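You operate a simulated robot arm through the tools that you are given. There is no shell and no other tool. Be economical: measure what you need, move in short steps, check, and stop when the job is done.

You are at the controls of a simulated robot arm. One attempt, no reset.

TASK
The power box has cut out: plug the lamp into the white socket, reset the box, park its plug.
Fine: grey socket off before any plug moves; red reset button; orange plug into its holder; white socket on last; leave the lamp lit.

It is judged by the outcome, as a careful person would: the job done as asked, and still so three seconds after it is handed in. It fails if anything else is knocked over, pushed out of place, dropped, spilled or broken.

THE ROBOT
A 6-joint arm with a two-finger parallel gripper, fixed in place. Base frame: the origin is at the foot of the arm, x ahead of it, y to its left, z up; the work surface is at about z = 84. Readings come in cm, degrees, newtons and seconds.
With the tool pointing down near the work surface it reaches from about 34 to 76 cm from the base axis. Its first joint turns from -66.0 to 66.0 degrees. Payload 2.45 kg.
The tool frame sits at the grasp point between the pads (the TCP): z along the fingers, y along the line on which they close. The tips reach 2.4 cm beyond it. Largest opening 6.8 cm; finger width 1.7, thickness 1; the body of the gripper, 4 by 7 cm, starts 4.1 cm behind the TCP.
Orientation is that of the tool frame in the base frame, as a unit quaternion [w, x, y, z]. With the fingers straight down and closing along the base's y, the tool's x points along the base's -x, its y along +y and its z along -z.

THE INTERFACE
- The arm moves only by the tool servo_tool. Its argument "plan" is a list that holds one entry, the list of rows, each a list of 7 numbers: the turn, a rotation vector about the tool's x, y, z in degrees, then the shift along the tool's x, y, z in cm, then the gripper command, from -1 (shut) to 1 (fully open), values between in proportion. In form: [[[ax, ay, az, dx, dy, dz, hand], ...]]. A call has 1 to 10 rows; each row shifts and turns the commanded pose from where the row before left it, along the tool's axes as they then stand. A row lasts 0.2 s, in which the tool goes at most 5 cm and 8.6 degrees; a call with a longer step from one row to the next is refused whole, and so is a gripper value outside its range. Where a pose cannot be reached the arm comes as near as it can. A force on the tool above 40 N (or 10 N above the force at the start of the call, whichever is more), or a blocked arm, ends the call early, and 0.2 s more pass. The fingers move at their own pace (about 10.8 cm/s each) and stop on an object; they squeeze with about 33 N. The grip force told is the motor's: it shows also when the fingers shut on nothing. Time passes only in rows, and 0.2 s behind the last, so rows that do not move let the fingers close. The reply holds the time, the measured pose of the TCP, the force on the tool along the base axes, the opening and the grip force, in the units named above and with some noise.
- Cameras (640 x 400 px; columns grow to the right, rows downward): "scene" is fixed at [17.82, 43.56, 146.08]; the picture's right is [-0.62, -0.78, 0.00], its down [-0.46, 0.37, -0.81] and it looks along [0.63, -0.50, -0.59] (base axes); focal length 214 px, centre (320, 200). "wrist" rides on the gripper at [8.4, 1.1, -7.5] in the tool frame; the picture's right is [-0.13, 0.99, 0.00], its down [-0.60, -0.08, -0.79] and it looks along [-0.79, -0.10, 0.61] (tool axes); focal length 251 px, centre (320, 200). There is no depth. A picture from a camera that has moved, and an enlarged one, comes with that camera's place and axes in the base frame and with its lens. The place of the scene camera against the robot may be out by one fixed shift of up to 1.2 cm in any direction.
- snapshot(camera): a new picture of that camera. No time passes.
- inspect(camera, box): a new picture of the part [left, top, right, bottom] of that camera's present view, enlarged. No time passes.
- job_done(): hands the job in; it is judged then, once.

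Work in short steps. Places have to be worked out from the pictures, the camera data and where the tool is seen: move nearer, look again, correct. Check each grasp and each placing, and mend what went wrong. You have 120 turns and 64 pictures in all, those below and enlarged ones among them. Open the gripper and draw the arm clear of the work before you hand the job in, unless the task says otherwise; then end with one line.

The tools are called after "Emit:" by a JSON object that holds its "name" and its "arguments". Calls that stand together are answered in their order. servo_tool: Moves the arm, as the interface text tells. Its arguments: {"type":"object","properties":{"plan":{"type":"array"}},"required":["plan"]} The other tools are called the same way: snapshot (camera) takes a picture; inspect (camera, box) takes an enlarged picture of a part of a camera's view; job_done () hands the job in.

At the start:

```text
time_s: 0.0
ee_pos: [43.88, -8.91, 136.8]
tool_rot: [0.0, 0.0, 1.0, 0.0]
ft_force: [-0.2, -0.3, 0.3]
width: 6.81
finger_force: 0.1
```

scene: 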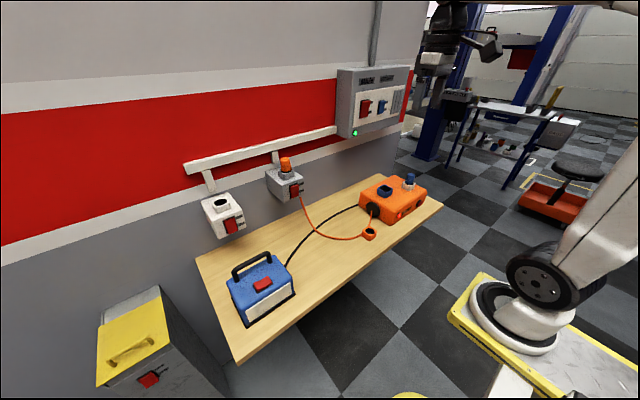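
wrist: 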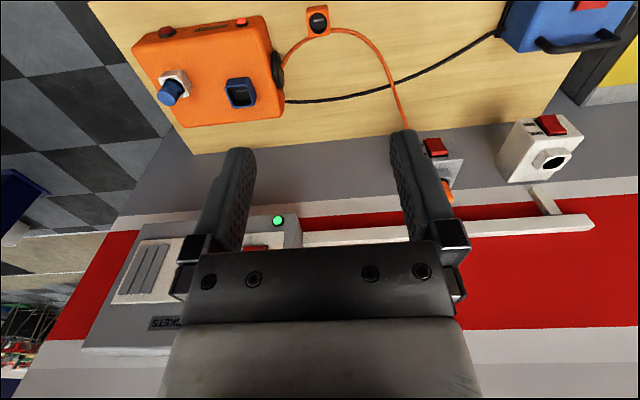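

I'll enlarge the work area to identify the parts before moving.

Emit:
{"name": "inspect", "arguments": {"camera": "scene", "box": [180, 140, 340, 240]}}

Emit:
{"name": "inspect", "arguments": {"camera": "scene", "box": [320, 150, 480, 250]}}

Emit:
{"name": "inspect", "arguments": {"camera": "scene", "box": [200, 230, 360, 330]}}

Emit:
{"name": "inspect", "arguments": {"camera": "wrist", "box": [120, 0, 340, 137]}}

```text
4.00 times, centred on (260, 190) of scene
camera zoom: at [17.82, 43.56, 146.08], right [-0.62, -0.78, 0.0], down [-0.46, 0.37, -0.81], along [0.63, -0.5, -0.59], focal length 858 px, centre (560, 240)
```

zoom: 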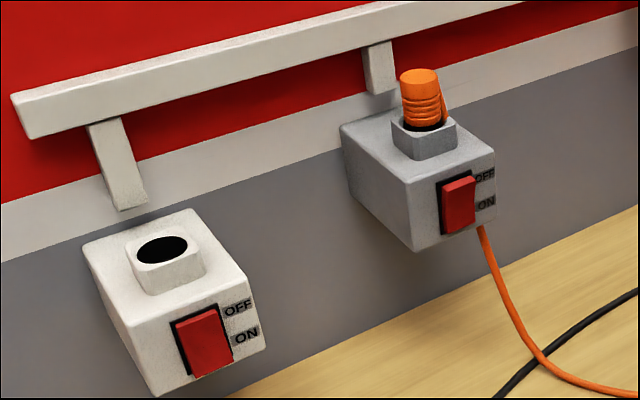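

```text
4.00 times, centred on (400, 200) of scene
camera zoom: at [17.82, 43.56, 146.08], right [-0.62, -0.78, 0.0], down [-0.46, 0.37, -0.81], along [0.63, -0.5, -0.59], focal length 858 px, centre (0, 200)
```

zoom: 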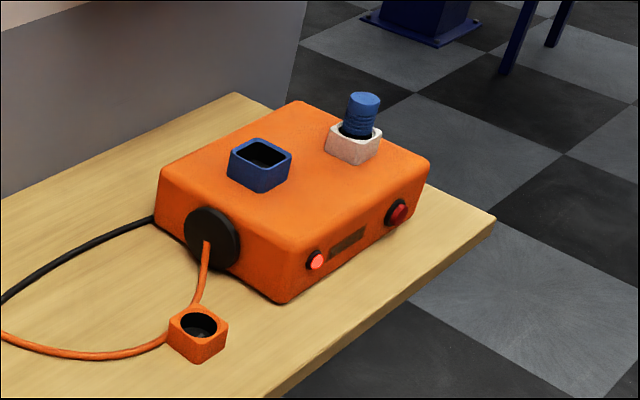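

```text
4.00 times, centred on (280, 280) of scene
camera zoom: at [17.82, 43.56, 146.08], right [-0.62, -0.78, 0.0], down [-0.46, 0.37, -0.81], along [0.63, -0.5, -0.59], focal length 858 px, centre (480, -120)
```

zoom: 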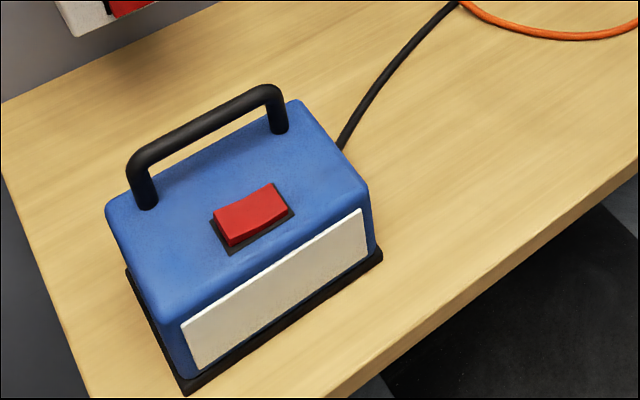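

```text
2.91 times, centred on (230, 68) of wrist
camera zoom: at [35.48, -7.73, 144.19], right [0.13, 0.99, 0.0], down [0.6, -0.08, 0.79], along [0.79, -0.1, -0.61], focal length 731 px, centre (582, 582)
```

zoom: 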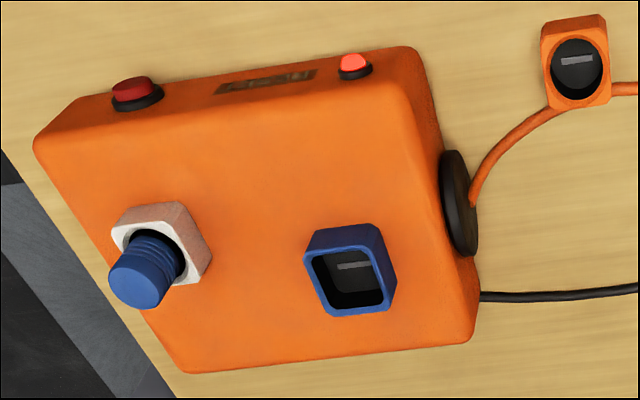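

The wall sockets look to be near (77, 12, 107) for grey and (77, 35, 107) for white. The orange power box is around (58, -38) and the blue lamp is to the left. I'll move the arm left and forward, staying high, for a closer wrist view of the sockets and the rail above them.

Emit:
{"name": "servo_tool", "arguments": {"plan": [[[0, 0, 0, -1.5, 4, 0, 1], [0, 0, 0, -1.5, 4, 0, 1], [0, 0, 0, -1.5, 4, 0, 1], [0, 0, 0, -1.5, 4, 0, 1], [0, 0, 0, -1.5, 4, 0, 1], [0, 0, 0, -1.5, 4, 0, 1], [0, 0, 0, -1, 4, 0, 1], [0, 0, 0, -1, 4, 0, 1]]]}}

Emit:
{"name": "snapshot", "arguments": {"camera": "wrist"}}

```text
time_s: 1.8
ee_pos: [55.02, 23.19, 136.87]
tool_rot: [0.001, 0.0, 1.0, 0.0]
ft_force: [-0.2, 0.4, 0.3]
width: 6.79
finger_force: 0.0
```

```text
57 pictures are left
camera wrist: at [46.56, 24.33, 144.2], right [0.13, 0.99, 0.0], down [0.6, -0.08, 0.79], along [0.79, -0.1, -0.61], focal length 251 px, centre (320, 200)
```

wrist: 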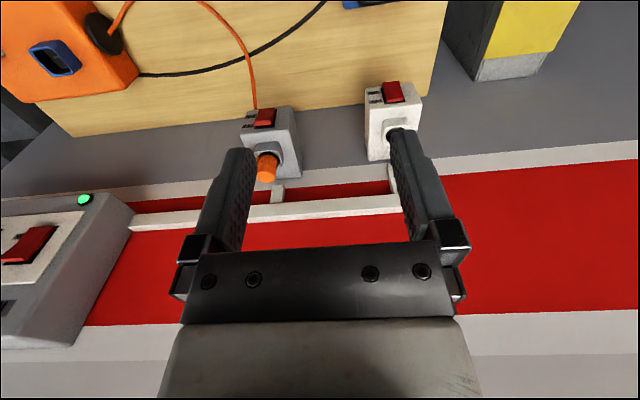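

The wrist view now shows both sockets, so I'll enlarge that part.

Emit:
{"name": "inspect", "arguments": {"camera": "wrist", "box": [220, 70, 460, 220]}}

```text
2.67 times, centred on (340, 145) of wrist
camera zoom: at [46.56, 24.33, 144.2], right [0.13, 0.99, 0.0], down [0.6, -0.08, 0.79], along [0.79, -0.1, -0.61], focal length 670 px, centre (267, 347)
```

zoom: 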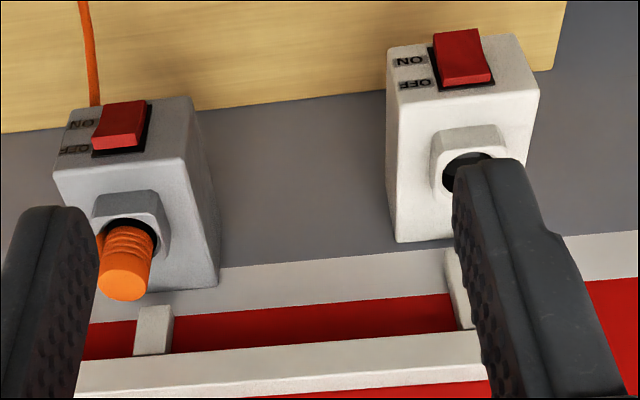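

Triangulating the two cameras puts the grey rocker at about (72.5, 11.2, 104), with OFF as its upper end, currently standing out, so it is ON. The white hole is at about (78, 34.7, 106). I'll close the fingers and come down in front of the grey rocker at a distance.

Emit:
{"name": "servo_tool", "arguments": {"plan": [[[0, 0, 0, -1, -1.7, 3.6, -1], [0, 0, 0, -1, -1.7, 3.6, -1], [0, 0, 0, -1, -1.7, 3.6, -1], [0, 0, 0, -1, -1.7, 3.6, -1], [0, 0, 0, -1, -1.7, 3.6, -1], [0, 0, 0, -1, -1.7, 3.6, -1], [0, 0, 0, -1, -1.8, 3.6, -1]]]}}

Emit:
{"name": "snapshot", "arguments": {"camera": "wrist"}}

Emit:
{"name": "inspect", "arguments": {"camera": "scene", "box": [200, 130, 360, 230]}}

```text
time_s: 3.4
ee_pos: [62.0, 11.05, 111.61]
tool_rot: [0.0, 0.001, 1.0, 0.001]
ft_force: [-0.3, 0.8, -0.5]
width: 0.0
finger_force: 23.4
```

```text
55 pictures are left
camera wrist: at [53.44, 12.15, 118.99], right [0.13, 0.99, 0.0], down [0.6, -0.08, 0.79], along [0.79, -0.1, -0.61], focal length 251 px, centre (320, 200)
```

wrist: 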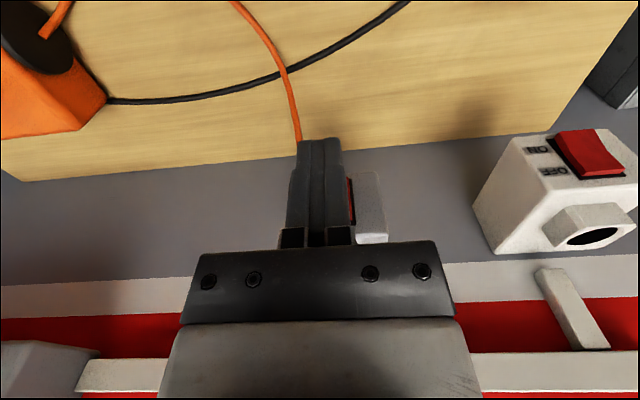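

```text
4.00 times, centred on (280, 180) of scene
camera zoom: at [17.82, 43.56, 146.08], right [-0.62, -0.78, 0.0], down [-0.46, 0.37, -0.81], along [0.63, -0.5, -0.59], focal length 858 px, centre (480, 280)
```

zoom: 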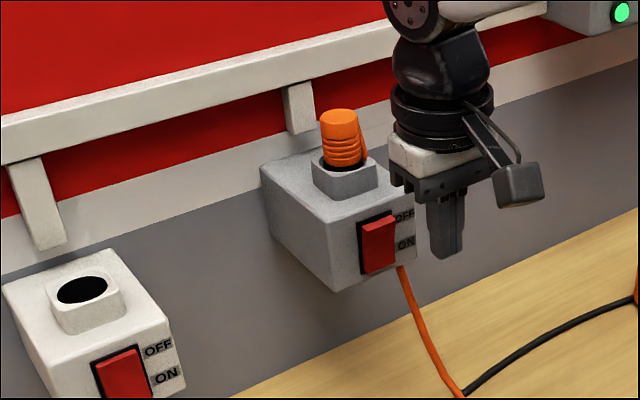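

The fingers are centred close to the rocker, which spans about z 101–107 around y 11.4. I'll lower the tips to z ≈ 105.3 and push forward slowly on the OFF end.

Emit:
{"name": "servo_tool", "arguments": {"plan": [[[0, 0, 0, -1.5, 0.15, 2, -1], [0, 0, 0, -1.5, 0.15, 2, -1], [0, 0, 0, -2, 0, 0, -1], [0, 0, 0, -2, 0, 0, -1], [0, 0, 0, -0.7, 0, 0, -1], [0, 0, 0, -0.7, 0, 0, -1], [0, 0, 0, -0.6, 0, 0, -1]]]}}

Emit:
{"name": "inspect", "arguments": {"camera": "scene", "box": [240, 150, 336, 210]}}

```text
time_s: 5.0
ee_pos: [70.77, 11.5, 107.67]
tool_rot: [-0.002, 0.0, 1.0, 0.0]
ft_force: [-13.6, -0.6, 6.1]
width: 0.0
finger_force: 23.1
```

```text
6.67 times, centred on (288, 180) of scene
camera zoom: at [17.76, 43.55, 146.09], right [-0.62, -0.78, 0.0], down [-0.46, 0.37, -0.81], along [0.63, -0.5, -0.59], focal length 1430 px, centre (533, 333)
```

zoom: 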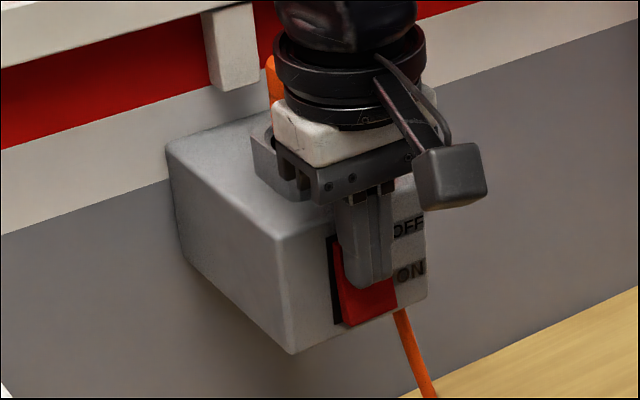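

Contact is 13.6 N in x and the lower end of the rocker now seems to stand out. I'll push slightly more, then back off and look.

Emit:
{"name": "servo_tool", "arguments": {"plan": [[[0, 0, 0, -0.5, 0, 0, -1], [0, 0, 0, -0.3, 0, 0, -1]]]}}

Emit:
{"name": "servo_tool", "arguments": {"plan": [[[0, 0, 0, 3, 0, 0, -1], [0, 0, 0, 4, 0, 0, -1], [0, 0, 0, 4, 0, -2, -1], [0, 0, 0, 3, -4, -2, -1]]]}}

Emit:
{"name": "inspect", "arguments": {"camera": "scene", "box": [240, 150, 336, 210]}}

```text
time_s: 5.4
ee_pos: [70.64, 11.5, 107.61]
tool_rot: [-0.011, 0.0, 1.0, 0.0]
ft_force: [-12.3, -1.4, 6.5]
width: 0.0
finger_force: 24.1
stopped in row 1: the force on the tool passed its limit (the readings are from after the stop); the commanded pose is now the measured one
```

```text
refused: row 4 steps farther than a row can; nothing moved
```

```text
6.67 times, centred on (288, 180) of scene
camera zoom: at [17.77, 43.55, 146.09], right [-0.62, -0.78, 0.0], down [-0.46, 0.37, -0.81], along [0.63, -0.5, -0.59], focal length 1430 px, centre (533, 333)
```

zoom: 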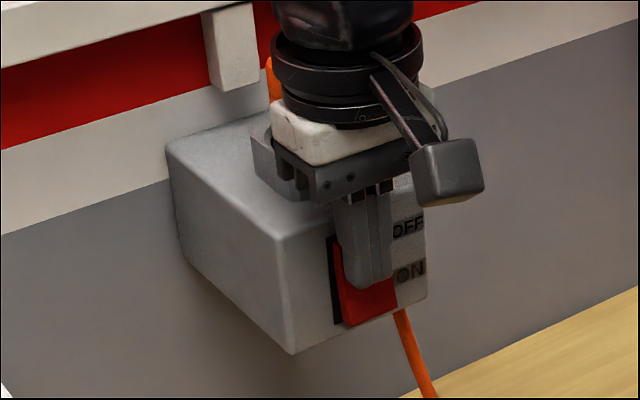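

The push stopped at the force limit and one row of my retreat was too long, so I'll back away in shorter rows.

Emit:
{"name": "servo_tool", "arguments": {"plan": [[[0, 0, 0, 3, 0, 0, -1], [0, 0, 0, 4, 0, 0, -1], [0, 0, 0, 4, 0, -1, -1], [0, 0, 0, 2, -3, -2, -1]]]}}

Emit:
{"name": "inspect", "arguments": {"camera": "scene", "box": [240, 150, 336, 210]}}

Emit:
{"name": "snapshot", "arguments": {"camera": "wrist"}}

```text
time_s: 6.4
ee_pos: [57.9, 8.36, 110.64]
tool_rot: [-0.009, 0.0, 1.0, -0.001]
ft_force: [0.0, -0.4, 0.0]
width: 0.0
finger_force: 23.7
```

```text
6.67 times, centred on (288, 180) of scene
camera zoom: at [17.81, 43.56, 146.08], right [-0.62, -0.78, 0.0], down [-0.46, 0.37, -0.81], along [0.63, -0.5, -0.59], focal length 1430 px, centre (533, 333)
```

zoom: 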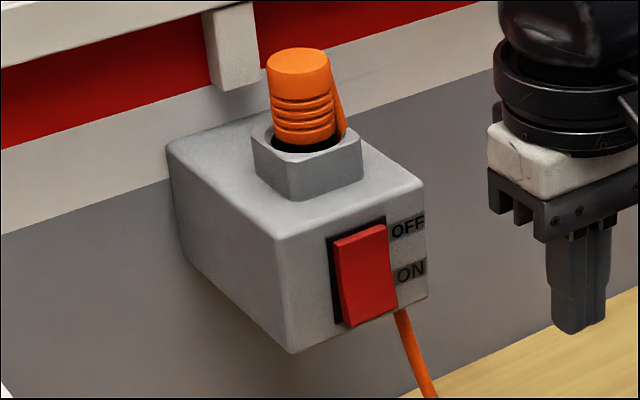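

```text
50 pictures are left
camera wrist: at [49.6, 9.49, 118.26], right [0.13, 0.99, 0.0], down [0.62, -0.08, 0.78], along [0.78, -0.1, -0.62], focal length 251 px, centre (320, 200)
```

wrist: 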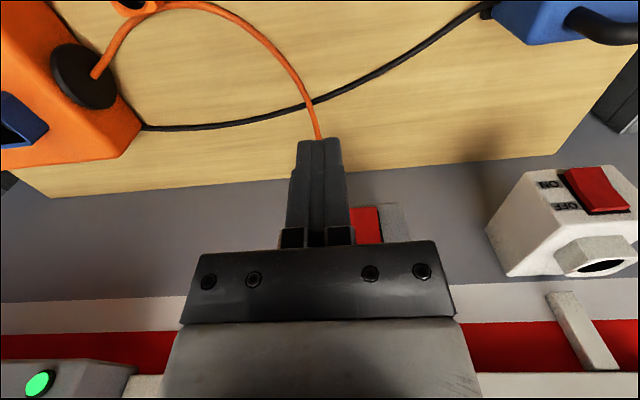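

The rocker looks changed. I'll compare it with the white one, which is OFF, and check the box indicator.

Emit:
{"name": "inspect", "arguments": {"camera": "scene", "box": [180, 185, 276, 245]}}

Emit:
{"name": "inspect", "arguments": {"camera": "scene", "box": [350, 165, 446, 225]}}

```text
6.67 times, centred on (228, 215) of scene
camera zoom: at [17.81, 43.56, 146.08], right [-0.62, -0.78, 0.0], down [-0.46, 0.37, -0.81], along [0.63, -0.5, -0.59], focal length 1430 px, centre (933, 100)
```

zoom: 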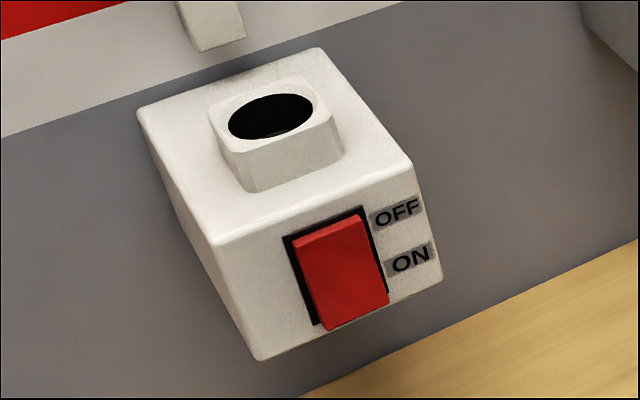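

```text
6.67 times, centred on (398, 195) of scene
camera zoom: at [17.81, 43.56, 146.08], right [-0.62, -0.78, 0.0], down [-0.46, 0.37, -0.81], along [0.63, -0.5, -0.59], focal length 1430 px, centre (-200, 233)
```

zoom: 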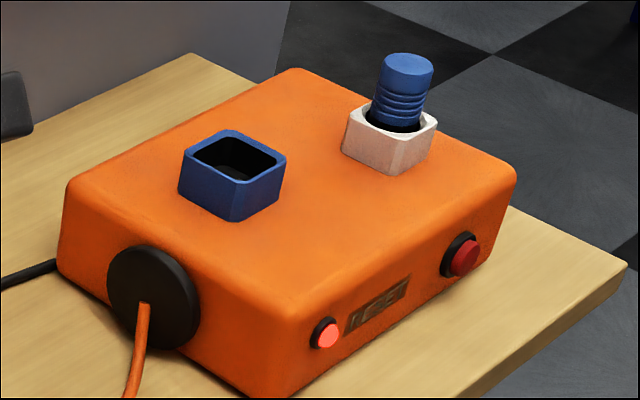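

The grey rocker now matches the OFF white one. Next I'll move the arm, fingers still closed, to in front of the orange box to read its label and buttons.

Emit:
{"name": "servo_tool", "arguments": {"plan": [[[0, 0, 0, 1.2, -4.2, 0, -1], [0, 0, 0, 1.2, -4.2, 0, -1], [0, 0, 0, 1.2, -4.2, 0, -1], [0, 0, 0, 1.2, -4.2, 0, -1], [0, 0, 0, 1.2, -4.2, 0, -1], [0, 0, 0, 1.2, -4.2, 0.8, -1], [0, 0, 0, 1.2, -4.2, 0.8, -1], [0, 0, 0, 1.2, -4.2, 0.8, -1], [0, 0, 0, 1.2, -4.2, 2, -1], [0, 0, 0, 1.2, -4.2, 2, -1]]]}}

Emit:
{"name": "snapshot", "arguments": {"camera": "wrist"}}

```text
time_s: 8.6
ee_pos: [45.54, -33.49, 104.41]
tool_rot: [-0.009, 0.0, 1.0, -0.001]
ft_force: [-0.2, 0.4, 0.0]
width: 0.0
finger_force: 23.4
```

```text
47 pictures are left
camera wrist: at [37.3, -32.4, 112.02], right [0.13, 0.99, 0.0], down [0.62, -0.08, 0.78], along [0.78, -0.1, -0.62], focal length 251 px, centre (320, 200)
```

wrist: 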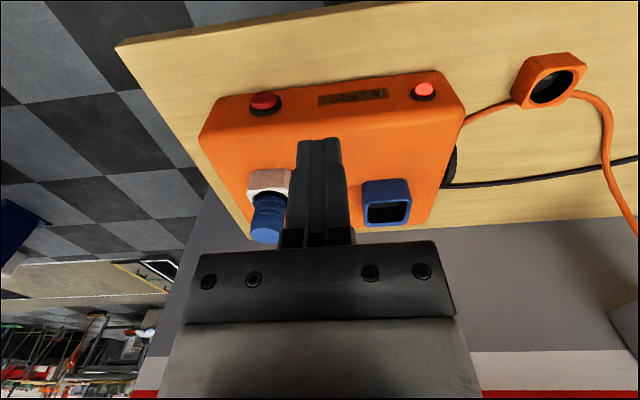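

Emit:
{"name": "inspect", "arguments": {"camera": "wrist", "box": [232, 60, 456, 200]}}

```text
2.86 times, centred on (344, 130) of wrist
camera zoom: at [37.3, -32.4, 112.02], right [0.13, 0.99, 0.0], down [0.62, -0.08, 0.78], along [0.78, -0.1, -0.62], focal length 718 px, centre (251, 400)
```

zoom: 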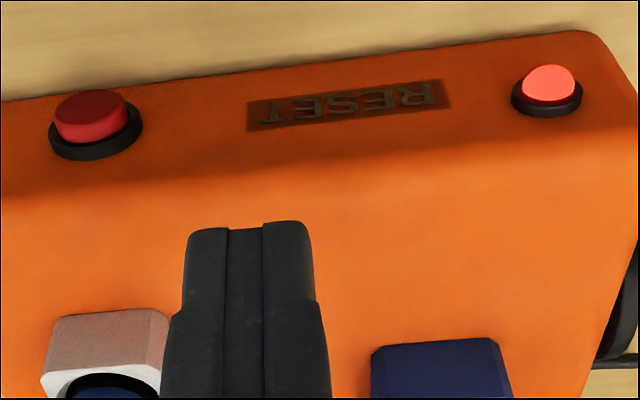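

The RESET label confirms that the large dark-red button, near (50.4, -40, 87.5), is the reset; the dome is the trip lamp. The blue plug's top is near (58.2, -40.5, 98.8), so I'll open and hover over it, also correcting the 1° tilt.

Emit:
{"name": "servo_tool", "arguments": {"plan": [[[0, -1.03, 0, 0, 0, -1.5, 1], [0, 0, 0, -3.2, -1.7, 0, 1], [0, 0, 0, -3.2, -1.7, 0, 1], [0, 0, 0, -3.2, -1.7, 0, 1], [0, 0, 0, -3.1, -1.8, 0, 1]]]}}

Emit:
{"name": "snapshot", "arguments": {"camera": "wrist"}}

Emit:
{"name": "inspect", "arguments": {"camera": "scene", "box": [350, 145, 446, 205]}}

```text
time_s: 9.8
ee_pos: [58.48, -40.49, 106.23]
tool_rot: [0.0, 0.0, 1.0, -0.001]
ft_force: [-0.8, 0.4, 0.2]
width: 6.8
finger_force: 0.0
```

```text
45 pictures are left
camera wrist: at [49.98, -39.28, 113.66], right [0.13, 0.99, 0.0], down [0.6, -0.08, 0.79], along [0.79, -0.1, -0.61], focal length 251 px, centre (320, 200)
```

wrist: 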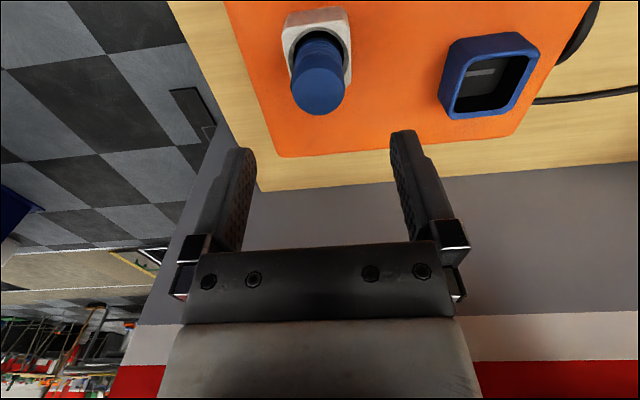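

```text
6.67 times, centred on (398, 175) of scene
camera zoom: at [17.82, 43.56, 146.08], right [-0.62, -0.78, 0.0], down [-0.46, 0.37, -0.81], along [0.63, -0.5, -0.59], focal length 1430 px, centre (-200, 367)
```

zoom: 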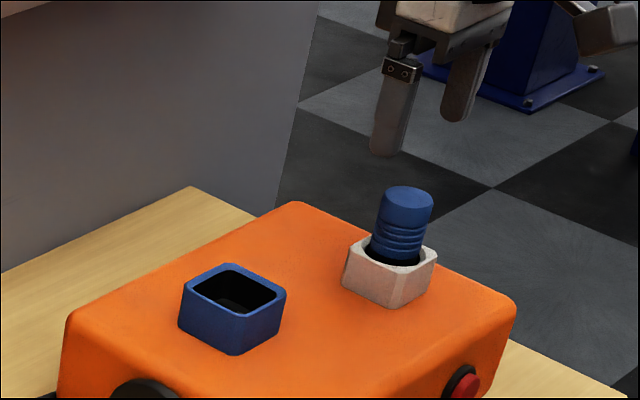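

The plug is centred under the TCP at (58.3, -40.5). I'll descend to z ≈ 97.3, with the tips just above the collar, and grip.

Emit:
{"name": "servo_tool", "arguments": {"plan": [[[0, 0, 0, 0.2, 0, 3, 1], [0, 0, 0, 0, 0, 3, 1], [0, 0, 0, 0, 0, 1.5, 1], [0, 0, 0, 0, 0, 1.4, 1], [0, 0, 0, 0, 0, 0, -1], [0, 0, 0, 0, 0, 0, -1], [0, 0, 0, 0, 0, 0, -1]]]}}

Emit:
{"name": "snapshot", "arguments": {"camera": "wrist"}}

```text
time_s: 11.4
ee_pos: [58.25, -40.37, 97.27]
tool_rot: [0.0, -0.001, 1.0, 0.0]
ft_force: [0.4, -5.5, -6.3]
width: 4.47
finger_force: 45.4
```

```text
43 pictures are left
camera wrist: at [49.83, -39.3, 104.71], right [0.13, 0.99, 0.0], down [0.6, -0.08, 0.79], along [0.79, -0.1, -0.61], focal length 251 px, centre (320, 200)
```

wrist: 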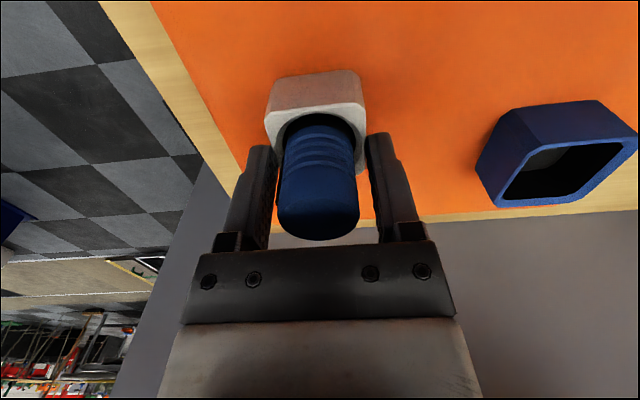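

The width stopped at 4.47 cm with side loads, wider than I expected, so I'll look closely before lifting.

Emit:
{"name": "inspect", "arguments": {"camera": "wrist", "box": [224, 60, 416, 180]}}

Emit:
{"name": "inspect", "arguments": {"camera": "scene", "box": [366, 150, 446, 200]}}

```text
3.33 times, centred on (320, 120) of wrist
camera zoom: at [49.83, -39.3, 104.71], right [0.13, 0.99, 0.0], down [0.6, -0.08, 0.79], along [0.79, -0.1, -0.61], focal length 838 px, centre (320, 467)
```

zoom: 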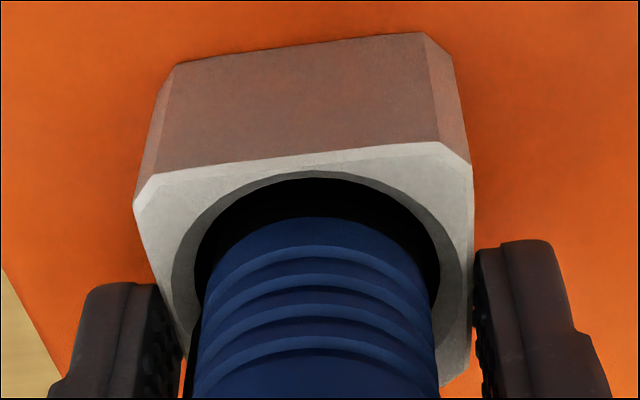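

```text
8.00 times, centred on (406, 175) of scene
camera zoom: at [17.83, 43.53, 146.08], right [-0.62, -0.78, 0.0], down [-0.46, 0.37, -0.81], along [0.63, -0.5, -0.59], focal length 1716 px, centre (-368, 400)
```

zoom: 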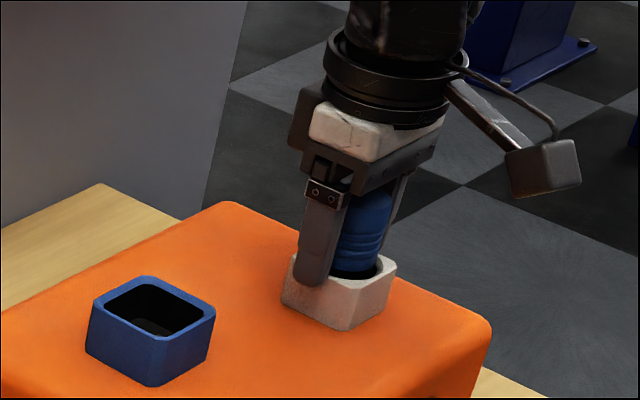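

The fingers caught the collar's outer sides, with its top at about z 95–95.3. I'll open, rise 0.9 cm and grip again.

Emit:
{"name": "servo_tool", "arguments": {"plan": [[[0, 0, 0, 0, 0, 0, 1], [0, 0, 0, 0, 0, 0, 1], [0, 0, 0, 0, 0, -0.9, 1], [0, 0, 0, 0, 0, 0, -1], [0, 0, 0, 0, 0, 0, -1], [0, 0, 0, 0, 0, 0, -1]]]}}

Emit:
{"name": "inspect", "arguments": {"camera": "wrist", "box": [224, 60, 416, 180]}}

```text
time_s: 12.8
ee_pos: [58.36, -40.5, 98.38]
tool_rot: [0.001, 0.0, 1.0, -0.001]
ft_force: [-0.7, 0.6, 2.4]
width: 3.1
finger_force: 33.2
```

```text
3.33 times, centred on (320, 120) of wrist
camera zoom: at [49.83, -39.27, 105.74], right [0.13, 0.99, 0.0], down [0.6, -0.08, 0.79], along [0.79, -0.1, -0.61], focal length 838 px, centre (320, 467)
```

zoom: 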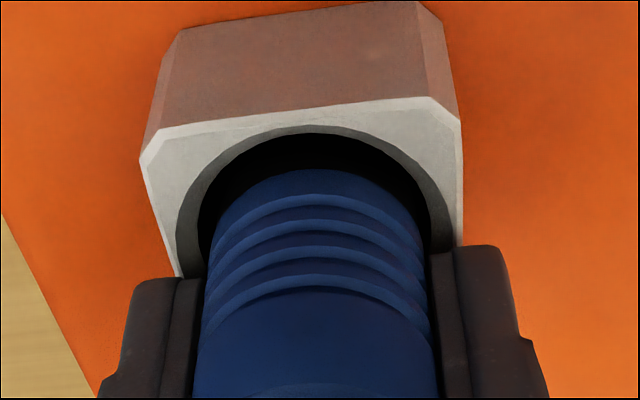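

The plug is gripped at 3.1 cm. I'll lift it slowly and check.

Emit:
{"name": "servo_tool", "arguments": {"plan": [[[0, 0, 0, 0, 0, -0.5, -1], [0, 0, 0, 0, 0, -1, -1], [0, 0, 0, 0, 0, -1, -1], [0, 0, 0, 0, 0, -1.5, -1], [0, 0, 0, 0, 0, -2, -1], [0, 0, 0, 0, 0, -2, -1], [0, 0, 0, 0, 0, -2, -1]]]}}

Emit:
{"name": "snapshot", "arguments": {"camera": "scene"}}

Emit:
{"name": "snapshot", "arguments": {"camera": "wrist"}}

```text
time_s: 14.4
ee_pos: [58.51, -40.45, 108.2]
tool_rot: [0.0, 0.0, 1.0, -0.001]
ft_force: [1.0, -0.2, -2.0]
width: 3.08
finger_force: 33.3
```

```text
39 pictures are left
```

scene: 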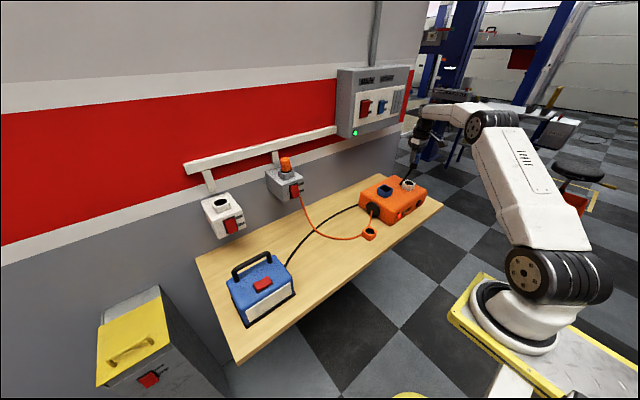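

```text
38 pictures are left
camera wrist: at [49.93, -39.33, 115.68], right [0.13, 0.99, 0.0], down [0.6, -0.08, 0.79], along [0.79, -0.1, -0.61], focal length 251 px, centre (320, 200)
```

wrist: 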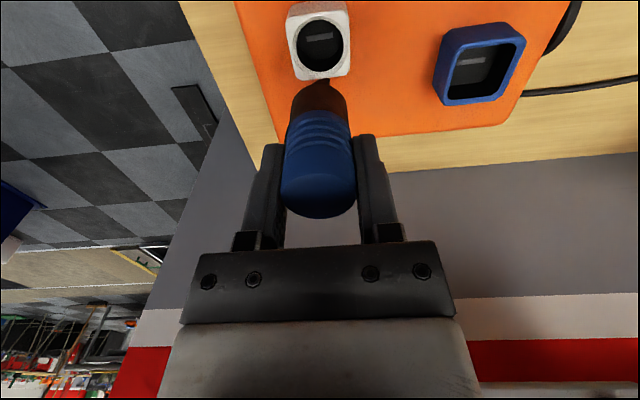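

The plug came out. The socket shows a slot inside, so I'll check the underside of the plug for keying.

Emit:
{"name": "inspect", "arguments": {"camera": "wrist", "box": [240, 0, 400, 100]}}

Emit:
{"name": "inspect", "arguments": {"camera": "scene", "box": [378, 140, 442, 180]}}

```text
4.00 times, centred on (320, 50) of wrist
camera zoom: at [49.93, -39.33, 115.68], right [0.13, 0.99, 0.0], down [0.6, -0.08, 0.79], along [0.79, -0.1, -0.61], focal length 1006 px, centre (320, 800)
```

zoom: 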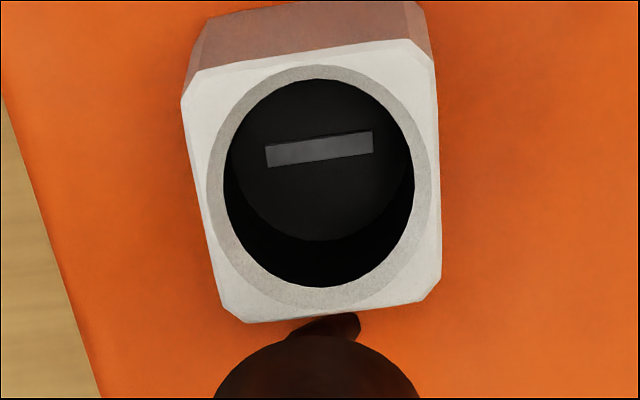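

```text
10.00 times, centred on (410, 160) of scene
camera zoom: at [17.82, 43.56, 146.08], right [-0.62, -0.78, 0.0], down [-0.46, 0.37, -0.81], along [0.63, -0.5, -0.59], focal length 2145 px, centre (-580, 600)
```

zoom: 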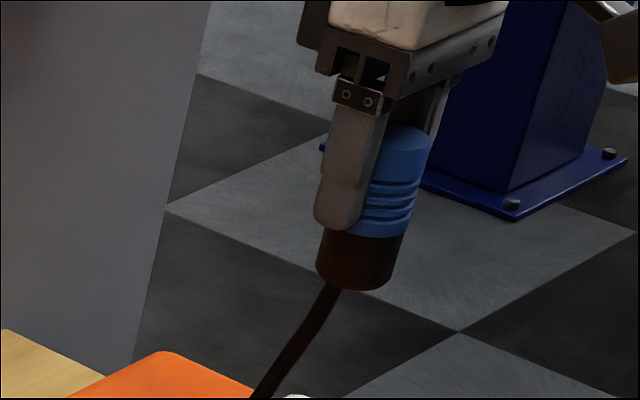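

The plug's cable leaves from its underside and the slot lies along base y, so I'll keep the tool's yaw. I'll raise the plug and swing it left toward the white socket, staying well back from the wall.

Emit:
{"name": "servo_tool", "arguments": {"plan": [[[0, 0, 0, 0, 0, -4, -1], [0, 0, 0, 0, 0, -4, -1], [0, 0, 0, 0, 4, -2, -1], [0, 0, 0, 0, 4.8, 0, -1], [0, 0, 0, 0, 4.8, 0, -1], [0, 0, 0, 0, 4.8, 0, -1], [0, 0, 0, 0, 4.8, 0, -1], [0, 0, 0, 0, 4.8, 0, -1], [0, 0, 0, 0, 4.8, 0, -1], [0, 0, 0, 0, 4.8, 0, -1]]]}}

Emit:
{"name": "servo_tool", "arguments": {"plan": [[[0, 0, 0, 0, 4.8, 0, -1], [0, 0, 0, 0, 4.8, 0, -1], [0, 0, 0, 0, 4.8, 0, -1], [0, 0, 0, 0, 4.8, 0, -1], [0, 0, 0, 0, 4.8, 0, -1], [0, 0, 0, 0, 4.8, 0, -1], [0, 0, 0, 0, 4.8, 0, -1], [0, 0, 0, -3, 3, 0, -1], [0, 0, 0, -3, 0, 0, -1]]]}}

Emit:
{"name": "snapshot", "arguments": {"camera": "wrist"}}

Emit:
{"name": "snapshot", "arguments": {"camera": "scene"}}

```text
time_s: 16.6
ee_pos: [58.52, -2.5, 117.8]
tool_rot: [0.0, 0.0, 1.0, -0.001]
ft_force: [0.1, 0.2, -0.8]
width: 3.09
finger_force: 33.3
```

```text
time_s: 18.6
ee_pos: [64.27, 33.69, 117.64]
tool_rot: [-0.007, 0.0, 1.0, -0.005]
ft_force: [0.8, 1.8, 7.4]
width: 3.07
finger_force: 33.2
```

```text
35 pictures are left
camera wrist: at [55.81, 34.93, 125.22], right [0.13, 0.99, -0.01], down [0.62, -0.07, 0.79], along [0.78, -0.11, -0.62], focal length 251 px, centre (320, 200)
```

wrist: 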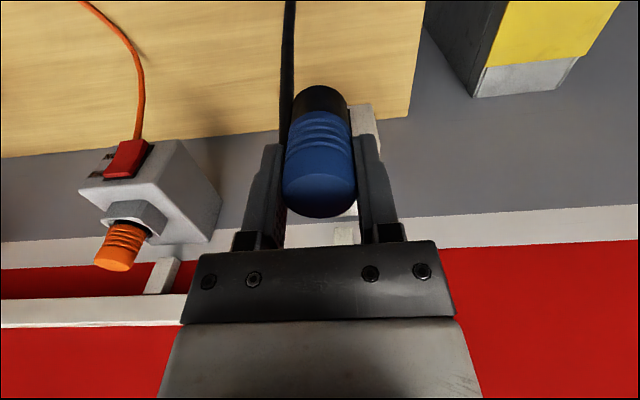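

```text
34 pictures are left
```

scene: 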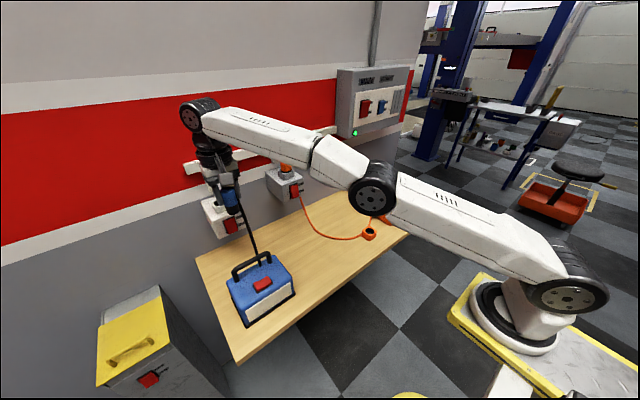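

The blue plug hides the hole from here. I'll sidestep to y ≈ 24 to get an unobstructed view of the white socket and fix its place, first at z 119 and then at 129.

Emit:
{"name": "servo_tool", "arguments": {"plan": [[[0, 0, 0, 1, -3, 0, -1], [0, 0, 0, 1, -3.5, 0, -1], [0, 0, 0, 0, -3.5, -1.5, -1], [0, 0, 0, 0, 0, 0, -1]]]}}

Emit:
{"name": "inspect", "arguments": {"camera": "wrist", "box": [340, 110, 500, 210]}}

Emit:
{"name": "servo_tool", "arguments": {"plan": [[[0, 0, 0, 0, 0, -4, -1], [0, 0, 0, 0, 0, -4, -1], [0, 0, 0, 0, 0, -3, -1], [0, 0, 0, 0, 0, 0, -1]]]}}

Emit:
{"name": "inspect", "arguments": {"camera": "wrist", "box": [340, 60, 500, 160]}}

```text
time_s: 19.6
ee_pos: [62.22, 23.73, 119.68]
tool_rot: [0.001, 0.0, 1.0, -0.001]
ft_force: [-0.7, -0.3, -1.6]
width: 3.09
finger_force: 33.0
```

```text
4.00 times, centred on (420, 160) of wrist
camera zoom: at [53.76, 24.97, 127.1], right [0.13, 0.99, 0.0], down [0.6, -0.08, 0.79], along [0.79, -0.1, -0.61], focal length 1006 px, centre (-80, 360)
```

zoom: 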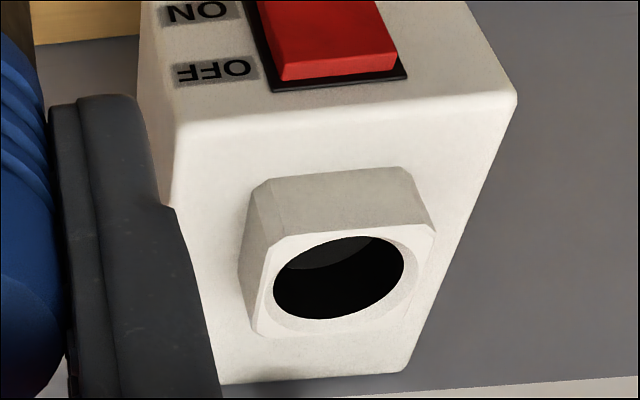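

```text
time_s: 20.6
ee_pos: [62.33, 23.82, 130.64]
tool_rot: [0.0, 0.0, 1.0, 0.0]
ft_force: [0.7, 0.0, -1.5]
width: 3.09
finger_force: 32.9
```

```text
4.00 times, centred on (420, 110) of wrist
camera zoom: at [53.82, 25.0, 138.2], right [0.13, 0.99, 0.0], down [0.6, -0.08, 0.79], along [0.79, -0.1, -0.61], focal length 1006 px, centre (-80, 560)
```

zoom: 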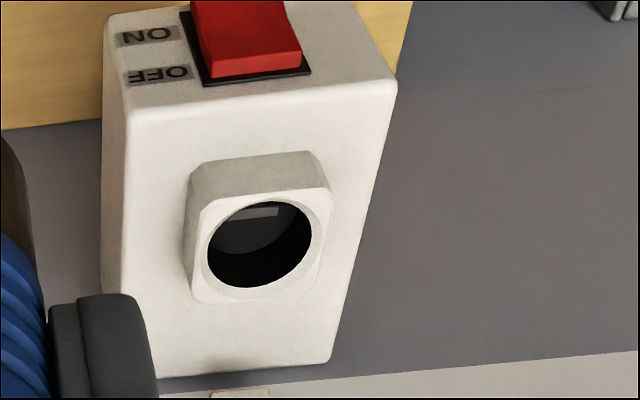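

Two views agree that the white hole's rim centre is at (76.95, 34.3, 107.5), and its slot is also along y. The trunking front is at x ≈ 84. I'll approach to a hover just above the hole.

Emit:
{"name": "servo_tool", "arguments": {"plan": [[[0, 0, 0, -1.54, 2.1, 2.9, -1], [0, 0, 0, -1.54, 2.1, 2.9, -1], [0, 0, 0, -1.54, 2.1, 2.9, -1], [0, 0, 0, -1.54, 2.1, 2.9, -1], [0, 0, 0, -1.5, 2.1, 2.9, -1], [0, 0, 0, -2, 0, 0, -1], [0, 0, 0, -2, 0, 0, -1], [0, 0, 0, -2, 0, 0.5, -1], [0, 0, 0, -1, 0, 0.5, -1], [0, 0, 0, 0, 0, 0, -1]]]}}

Emit:
{"name": "snapshot", "arguments": {"camera": "wrist"}}

Emit:
{"name": "inspect", "arguments": {"camera": "scene", "box": [170, 150, 298, 230]}}

```text
time_s: 22.8
ee_pos: [68.21, 29.58, 113.98]
tool_rot: [0.001, 0.0, 1.0, 0.0]
ft_force: [0.2, 0.0, -0.4]
width: 3.09
finger_force: 33.5
out of reach, approached as far as the arm can: row 2, 3, 4, 5, 6, 7, 8, 9
```

```text
31 pictures are left
camera wrist: at [59.65, 30.82, 121.39], right [0.13, 0.99, 0.0], down [0.6, -0.08, 0.79], along [0.79, -0.1, -0.61], focal length 251 px, centre (320, 200)
```

wrist: 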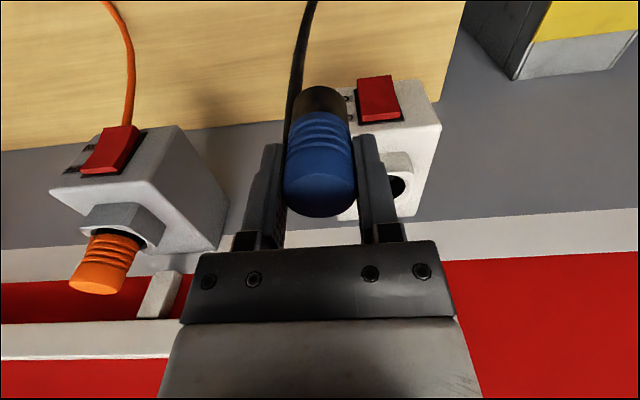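

```text
5.00 times, centred on (234, 190) of scene
camera zoom: at [17.82, 43.56, 146.08], right [-0.62, -0.78, 0.0], down [-0.46, 0.37, -0.81], along [0.63, -0.5, -0.59], focal length 1072 px, centre (750, 250)
```

zoom: 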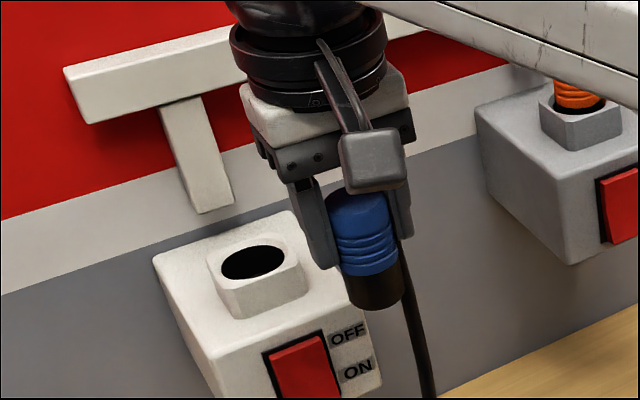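

A vertical tool reaches only about 74.5 cm radius, and the wall sockets are farther out. I need to hold the plugs with the tool pitched forward about the closing axis, so I'll return the blue plug to its box socket and regrip it tilted. First I'll retreat a little and check what the commanded pose does.

Emit:
{"name": "servo_tool", "arguments": {"plan": [[[0, 0, 0, 2, -2, -2, -1], [0, 0, 0, 2, -2, -2, -1]]]}}

```text
time_s: 23.4
ee_pos: [67.84, 28.9, 115.67]
tool_rot: [-0.001, 0.0, 1.0, -0.002]
ft_force: [0.9, 0.7, -1.1]
width: 3.08
finger_force: 32.8
out of reach, approached as far as the arm can: row 1, 2
```

The commanded pose stays nominal, now about (73, 30.3, 119.1). I'll carry the plug back over the box socket in those coordinates.

Emit:
{"name": "servo_tool", "arguments": {"plan": [[[0, 0, 0, 4, -2, 0, -1], [0, 0, 0, 4, -2, 0, -1], [0, 0, 0, 4, -2, 0, -1], [0, 0, 0, 2.6, -4, 0, -1], [0, 0, 0, 0, -4.8, 0, -1], [0, 0, 0, 0, -4.8, 0, -1], [0, 0, 0, 0, -4.8, 0, -1], [0, 0, 0, 0, -4.8, 0, -1], [0, 0, 0, 0, -4.8, 0, -1], [0, 0, 0, 0, -4.8, 0, -1]]]}}

Emit:
{"name": "servo_tool", "arguments": {"plan": [[[0, 0, 0, 0, -4.8, 0, -1], [0, 0, 0, 0, -4.8, 0, -1], [0, 0, 0, 0, -4.8, 0, -1], [0, 0, 0, 0, -4.8, 0, -1], [0, 0, 0, 0, -4.8, 0, -1], [0, 0, 0, 0, -4.8, 0, -1], [0, 0, 0, 0, -3.2, 3, -1], [0, 0, 0, 0, 0, 4, -1], [0, 0, 0, 0, 0, 3.5, -1], [0, 0, 0, 0, 0, 0, -1]]]}}

Emit:
{"name": "snapshot", "arguments": {"camera": "wrist"}}

```text
time_s: 25.6
ee_pos: [71.9, 15.19, 118.73]
tool_rot: [-0.001, -0.001, 1.0, 0.0]
ft_force: [0.2, 0.1, -0.7]
width: 3.11
finger_force: 33.4
out of reach, approached as far as the arm can: row 1, 2, 3, 4, 5, 6, 7, 8, 9, 10
```

```text
time_s: 27.8
ee_pos: [74.91, -13.59, 108.62]
tool_rot: [-0.001, 0.0, 1.0, 0.0]
ft_force: [0.5, -0.1, -1.0]
width: 3.09
finger_force: 32.8
out of reach, approached as far as the arm can: row 1, 2, 3, 6, 8, 9
```

```text
29 pictures are left
camera wrist: at [66.37, -12.28, 116.12], right [0.13, 0.99, 0.0], down [0.6, -0.08, 0.79], along [0.79, -0.1, -0.61], focal length 251 px, centre (320, 200)
```

wrist: 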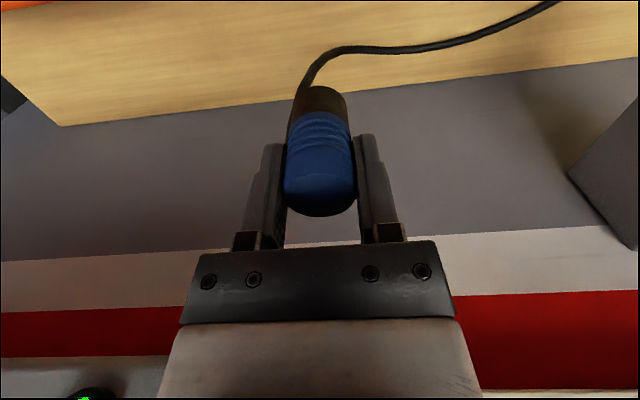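

The arm tracked along its reach limit instead of my nominal path, though nothing was touched. I'll pull straight in toward the base to regain normal tracking.

Emit:
{"name": "servo_tool", "arguments": {"plan": [[[0, 0, 0, 3, 0, -1, -1], [0, 0, 0, 3, 0, -1, -1], [0, 0, 0, 0, 0, 0, -1]]]}}

```text
time_s: 28.6
ee_pos: [74.69, -13.78, 109.63]
tool_rot: [0.0, 0.0, 1.0, -0.001]
ft_force: [0.1, -0.1, -0.9]
width: 3.07
finger_force: 33.0
out of reach, approached as far as the arm can: row 1, 2
```

It looks like the arm is straightened at a singularity, so inward shifts are ignored. Pitching the tool forward moves the wrist back and should unlock it, so I'll try two 8° steps.

Emit:
{"name": "servo_tool", "arguments": {"plan": [[[0, -8, 0, 0, 0, 0, -1], [0, -8, 0, 0, 0, 0, -1], [0, 0, 0, 0, 0, 0, -1]]]}}

```text
time_s: 29.4
ee_pos: [79.16, -14.39, 111.63]
tool_rot: [0.139, -0.002, 0.99, 0.001]
ft_force: [-10.4, 23.5, -1.9]
width: 3.09
finger_force: 32.9
out of reach, approached as far as the arm can: row 1, 2
```

The tool went outward and now reads about 25 N of side force. I'll look at the scene before doing anything else.

Emit:
{"name": "inspect", "arguments": {"camera": "scene", "box": [240, 60, 440, 185]}}

Emit:
{"name": "snapshot", "arguments": {"camera": "wrist"}}

```text
3.20 times, centred on (340, 122) of scene
camera zoom: at [17.78, 43.64, 146.06], right [-0.62, -0.78, 0.0], down [-0.46, 0.36, -0.81], along [0.63, -0.5, -0.59], focal length 686 px, centre (256, 448)
```

zoom: 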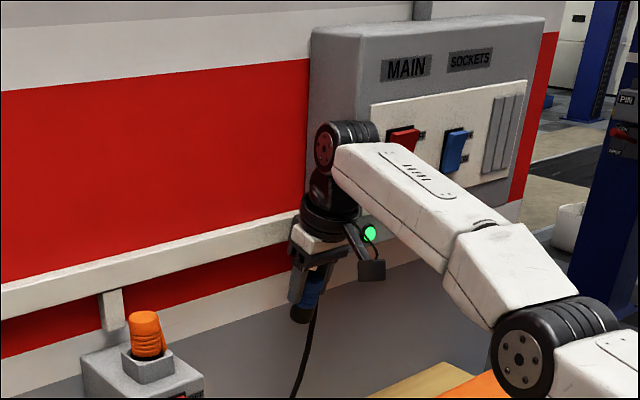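

```text
27 pictures are left
camera wrist: at [68.82, -13.36, 116.43], right [0.12, 0.99, 0.04], down [0.36, -0.08, 0.93], along [0.92, -0.1, -0.37], focal length 251 px, centre (320, 200)
```

wrist: 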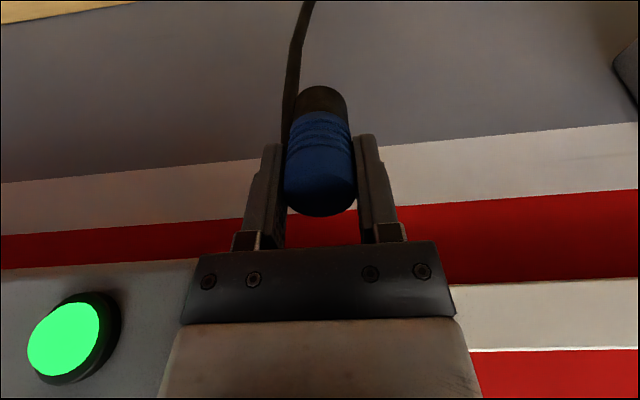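

The wrist is touching the side of the wall cabinet. I'll ease off in small steps, left (+y) and back (−x).

Emit:
{"name": "servo_tool", "arguments": {"plan": [[[0, 0, 0, 0.2, 0.8, 0, -1], [0, 0, 0, 0.3, 1, 0, -1], [0, 0, 0, 0.3, 1, 0, -1]]]}}

```text
time_s: 30.2
ee_pos: [79.59, -12.36, 111.54]
tool_rot: [0.139, 0.0, 0.99, -0.001]
ft_force: [1.0, -1.0, -1.5]
width: 3.08
finger_force: 33.0
out of reach, approached as far as the arm can: row 1, 2, 3
```

Contact is released. I'll keep pulling back in 1 cm steps to find where tracking resumes.

Emit:
{"name": "servo_tool", "arguments": {"plan": [[[0, 0, 0, 0.96, 0, -0.28, -1], [0, 0, 0, 0.96, 0, -0.28, -1], [0, 0, 0, 0.96, 0, -0.28, -1], [0, 0, 0, 0.96, 0, -0.28, -1], [0, 0, 0, 0.96, 0, -0.28, -1]]]}}

```text
time_s: 31.4
ee_pos: [79.41, -13.06, 112.51]
tool_rot: [0.14, 0.0, 0.99, 0.0]
ft_force: [-0.3, 0.3, -0.5]
width: 3.05
finger_force: 33.4
out of reach, approached as far as the arm can: row 1, 2, 3, 4, 5
```

The azimuth drift suggests the commanded point is still about 5 cm beyond the reach limit. I'll keep pulling back until it tracks.

Emit:
{"name": "servo_tool", "arguments": {"plan": [[[0, 0, 0, 1.92, 0, -0.56, -1], [0, 0, 0, 1.92, 0, -0.56, -1], [0, 0, 0, 1.92, 0, -0.56, -1], [0, 0, 0, 1.92, 0, -0.56, -1], [0, 0, 0, 1.92, 0, -0.56, -1]]]}}

```text
time_s: 32.6
ee_pos: [78.75, -14.03, 113.47]
tool_rot: [0.138, 0.0, 0.99, -0.001]
ft_force: [-0.6, -0.9, -1.8]
width: 3.09
finger_force: 33.6
out of reach, approached as far as the arm can: row 1, 2, 3, 4, 5
```

It's still clamped, with the direction drifting as if the command is far out. I'll pull another 20 cm in larger rows.

Emit:
{"name": "servo_tool", "arguments": {"plan": [[[0, 0, 0, 3.84, 0, -1.1, -1], [0, 0, 0, 3.84, 0, -1.1, -1], [0, 0, 0, 3.84, 0, -1.1, -1], [0, 0, 0, 3.84, 0, -1.1, -1], [0, 0, 0, 3.84, 0, -1.1, -1]]]}}

```text
time_s: 33.8
ee_pos: [78.45, -14.47, 114.1]
tool_rot: [0.136, -0.005, 0.991, 0.002]
ft_force: [2.3, 31.5, -19.6]
width: 3.08
finger_force: 33.3
out of reach, approached as far as the arm can: row 1, 2, 3, 4, 5
```

I'm in contact with the cabinet again, so the first job is to move left off it. Then I'll take a scene picture of the arm's elbow to understand why inward motion fails.

Emit:
{"name": "servo_tool", "arguments": {"plan": [[[0, 0, 0, 0, 1.5, 0, -1], [0, 0, 0, 0, 2, 0, -1], [0, 0, 0, 0, 2, 0, -1], [0, 0, 0, 0, 0, 0, -1]]]}}

Emit:
{"name": "snapshot", "arguments": {"camera": "scene"}}

```text
time_s: 34.8
ee_pos: [79.2, -9.95, 114.82]
tool_rot: [0.139, 0.0, 0.99, -0.001]
ft_force: [-1.0, 0.0, -0.4]
width: 3.08
finger_force: 32.7
out of reach, approached as far as the arm can: row 2, 3
```

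```text
26 pictures are left
```

scene: 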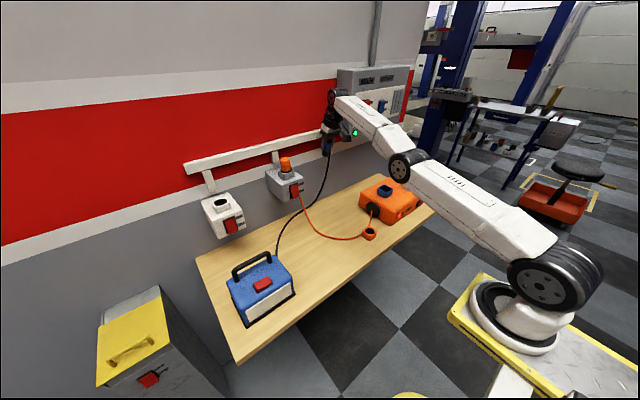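

The arm really is straight. I'll try tangential downward motion followed by fine inward steps, to see which of them actually bend the elbow.

Emit:
{"name": "servo_tool", "arguments": {"plan": [[[0, -4, 0, 0, 0, 3, -1], [0, -4, 0, 0, 0, 3, -1], [0, 0, 0, 0.3, 0, 0, -1], [0, 0, 0, 0.3, 0, 0, -1], [0, 0, 0, 0.3, 0, 0, -1], [0, 0, 0, 0.3, 0, 0, -1], [0, 0, 0, 0.3, 0, 0, -1], [0, 0, 0, 0.3, 0, 0, -1], [0, 0, 0, 0.3, 0, 0, -1], [0, 0, 0, 0.3, 0, 0, -1]]]}}

```text
time_s: 35.2
ee_pos: [80.47, -9.82, 113.18]
tool_rot: [0.166, -0.001, 0.986, 0.001]
ft_force: [-58.2, 8.5, 4.7]
width: 3.09
finger_force: 32.7
out of reach, approached as far as the arm can: row 1, 2
stopped in row 2: the force on the tool passed its limit (the readings are from after the stop); the commanded pose is now the measured one
```

The gripper touched the trunking and the call stopped, and the commanded pose is now reset to the measured one. I'll pull straight back right away.

Emit:
{"name": "servo_tool", "arguments": {"plan": [[[0, 0, 0, 1, 0, -0.3, -1], [0, 0, 0, 1, 0, -0.3, -1], [0, 0, 0, 2, 0, -0.6, -1]]]}}

```text
time_s: 36.0
ee_pos: [80.46, -9.95, 113.06]
tool_rot: [0.167, -0.001, 0.986, 0.0]
ft_force: [-61.4, 8.9, 11.9]
width: 3.1
finger_force: 32.7
out of reach, approached as far as the arm can: row 1, 2, 3
```

It's still pressing on the trunking. Tilting the tool back swings it off, and a motion combining down and inward should bend the elbow the right way, so I'll try those in order.

Emit:
{"name": "servo_tool", "arguments": {"plan": [[[0, 3, 0, 0, 0, 0, -1], [0, 3, 0, 0, 0, 0, -1], [0, 0, 0, 1.2, 0, 1.5, -1], [0, 0, 0, 2.14, 0, 2.58, -1], [0, 0, 0, 2.14, 0, 2.58, -1]]]}}

```text
time_s: 37.2
ee_pos: [79.9, -10.7, 106.71]
tool_rot: [0.117, -0.001, 0.993, 0.0]
ft_force: [0.5, 0.1, -1.7]
width: 3.09
finger_force: 32.6
out of reach, approached as far as the arm can: row 1, 2, 3, 4, 5
```

That freed it. I'll continue down and inward.

Emit:
{"name": "servo_tool", "arguments": {"plan": [[[0, 0, 0, 3.6, 0, 2.2, -1], [0, 0, 0, 3.6, 0, 2.2, -1], [0, 0, 0, 0, 0, 0, -1]]]}}

```text
time_s: 38.0
ee_pos: [80.03, -11.61, 102.67]
tool_rot: [0.116, -0.001, 0.993, 0.0]
ft_force: [-0.7, -0.4, -0.8]
width: 3.1
finger_force: 33.3
out of reach, approached as far as the arm can: row 1, 2
```

That's still straight. I'll try very fine inward radial steps, since near a stretched elbow a small retreat needs a large joint motion.

Emit:
{"name": "servo_tool", "arguments": {"plan": [[[0, 0, 0, 0.05, 0, 0, -1], [0, 0, 0, 0.05, 0, 0, -1], [0, 0, 0, 0.05, 0, 0, -1], [0, 0, 0, 0.1, 0, 0, -1], [0, 0, 0, 0.1, 0, 0, -1], [0, 0, 0, 0.1, 0, 0, -1], [0, 0, 0, 0.2, 0.03, 0, -1], [0, 0, 0, 0.2, 0.03, 0, -1], [0, 0, 0, 0.3, 0.04, 0, -1], [0, 0, 0, 0.4, 0.05, 0, -1]]]}}

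```text
time_s: 40.2
ee_pos: [80.09, -11.51, 102.63]
tool_rot: [0.116, -0.001, 0.993, 0.0]
ft_force: [-0.6, 0.1, -0.8]
width: 3.1
finger_force: 32.7
out of reach, approached as far as the arm can: row 5, 7, 9, 10
```

Small steps only use up the tolerance; the elbow stays straight. It may have slipped slightly past straight, so I'll try outward plus down to carry it through, then inward plus down.

Emit:
{"name": "servo_tool", "arguments": {"plan": [[[0, 0, 0, -1.48, 0, 2.41, -1], [0, 0, 0, -1.48, 0, 2.41, -1], [0, 0, 0, 1.44, 0, 1.71, -1], [0, 0, 0, 2, 0, 0.5, -1], [0, 0, 0, 3, 0, 0, -1], [0, 0, 0, 3, 0, 0, -1]]]}}

```text
time_s: 41.6
ee_pos: [79.76, -12.68, 95.29]
tool_rot: [0.115, -0.001, 0.993, 0.001]
ft_force: [-0.3, 0.5, -0.4]
width: 3.08
finger_force: 32.7
out of reach, approached as far as the arm can: row 1, 2, 3, 4, 5, 6
```

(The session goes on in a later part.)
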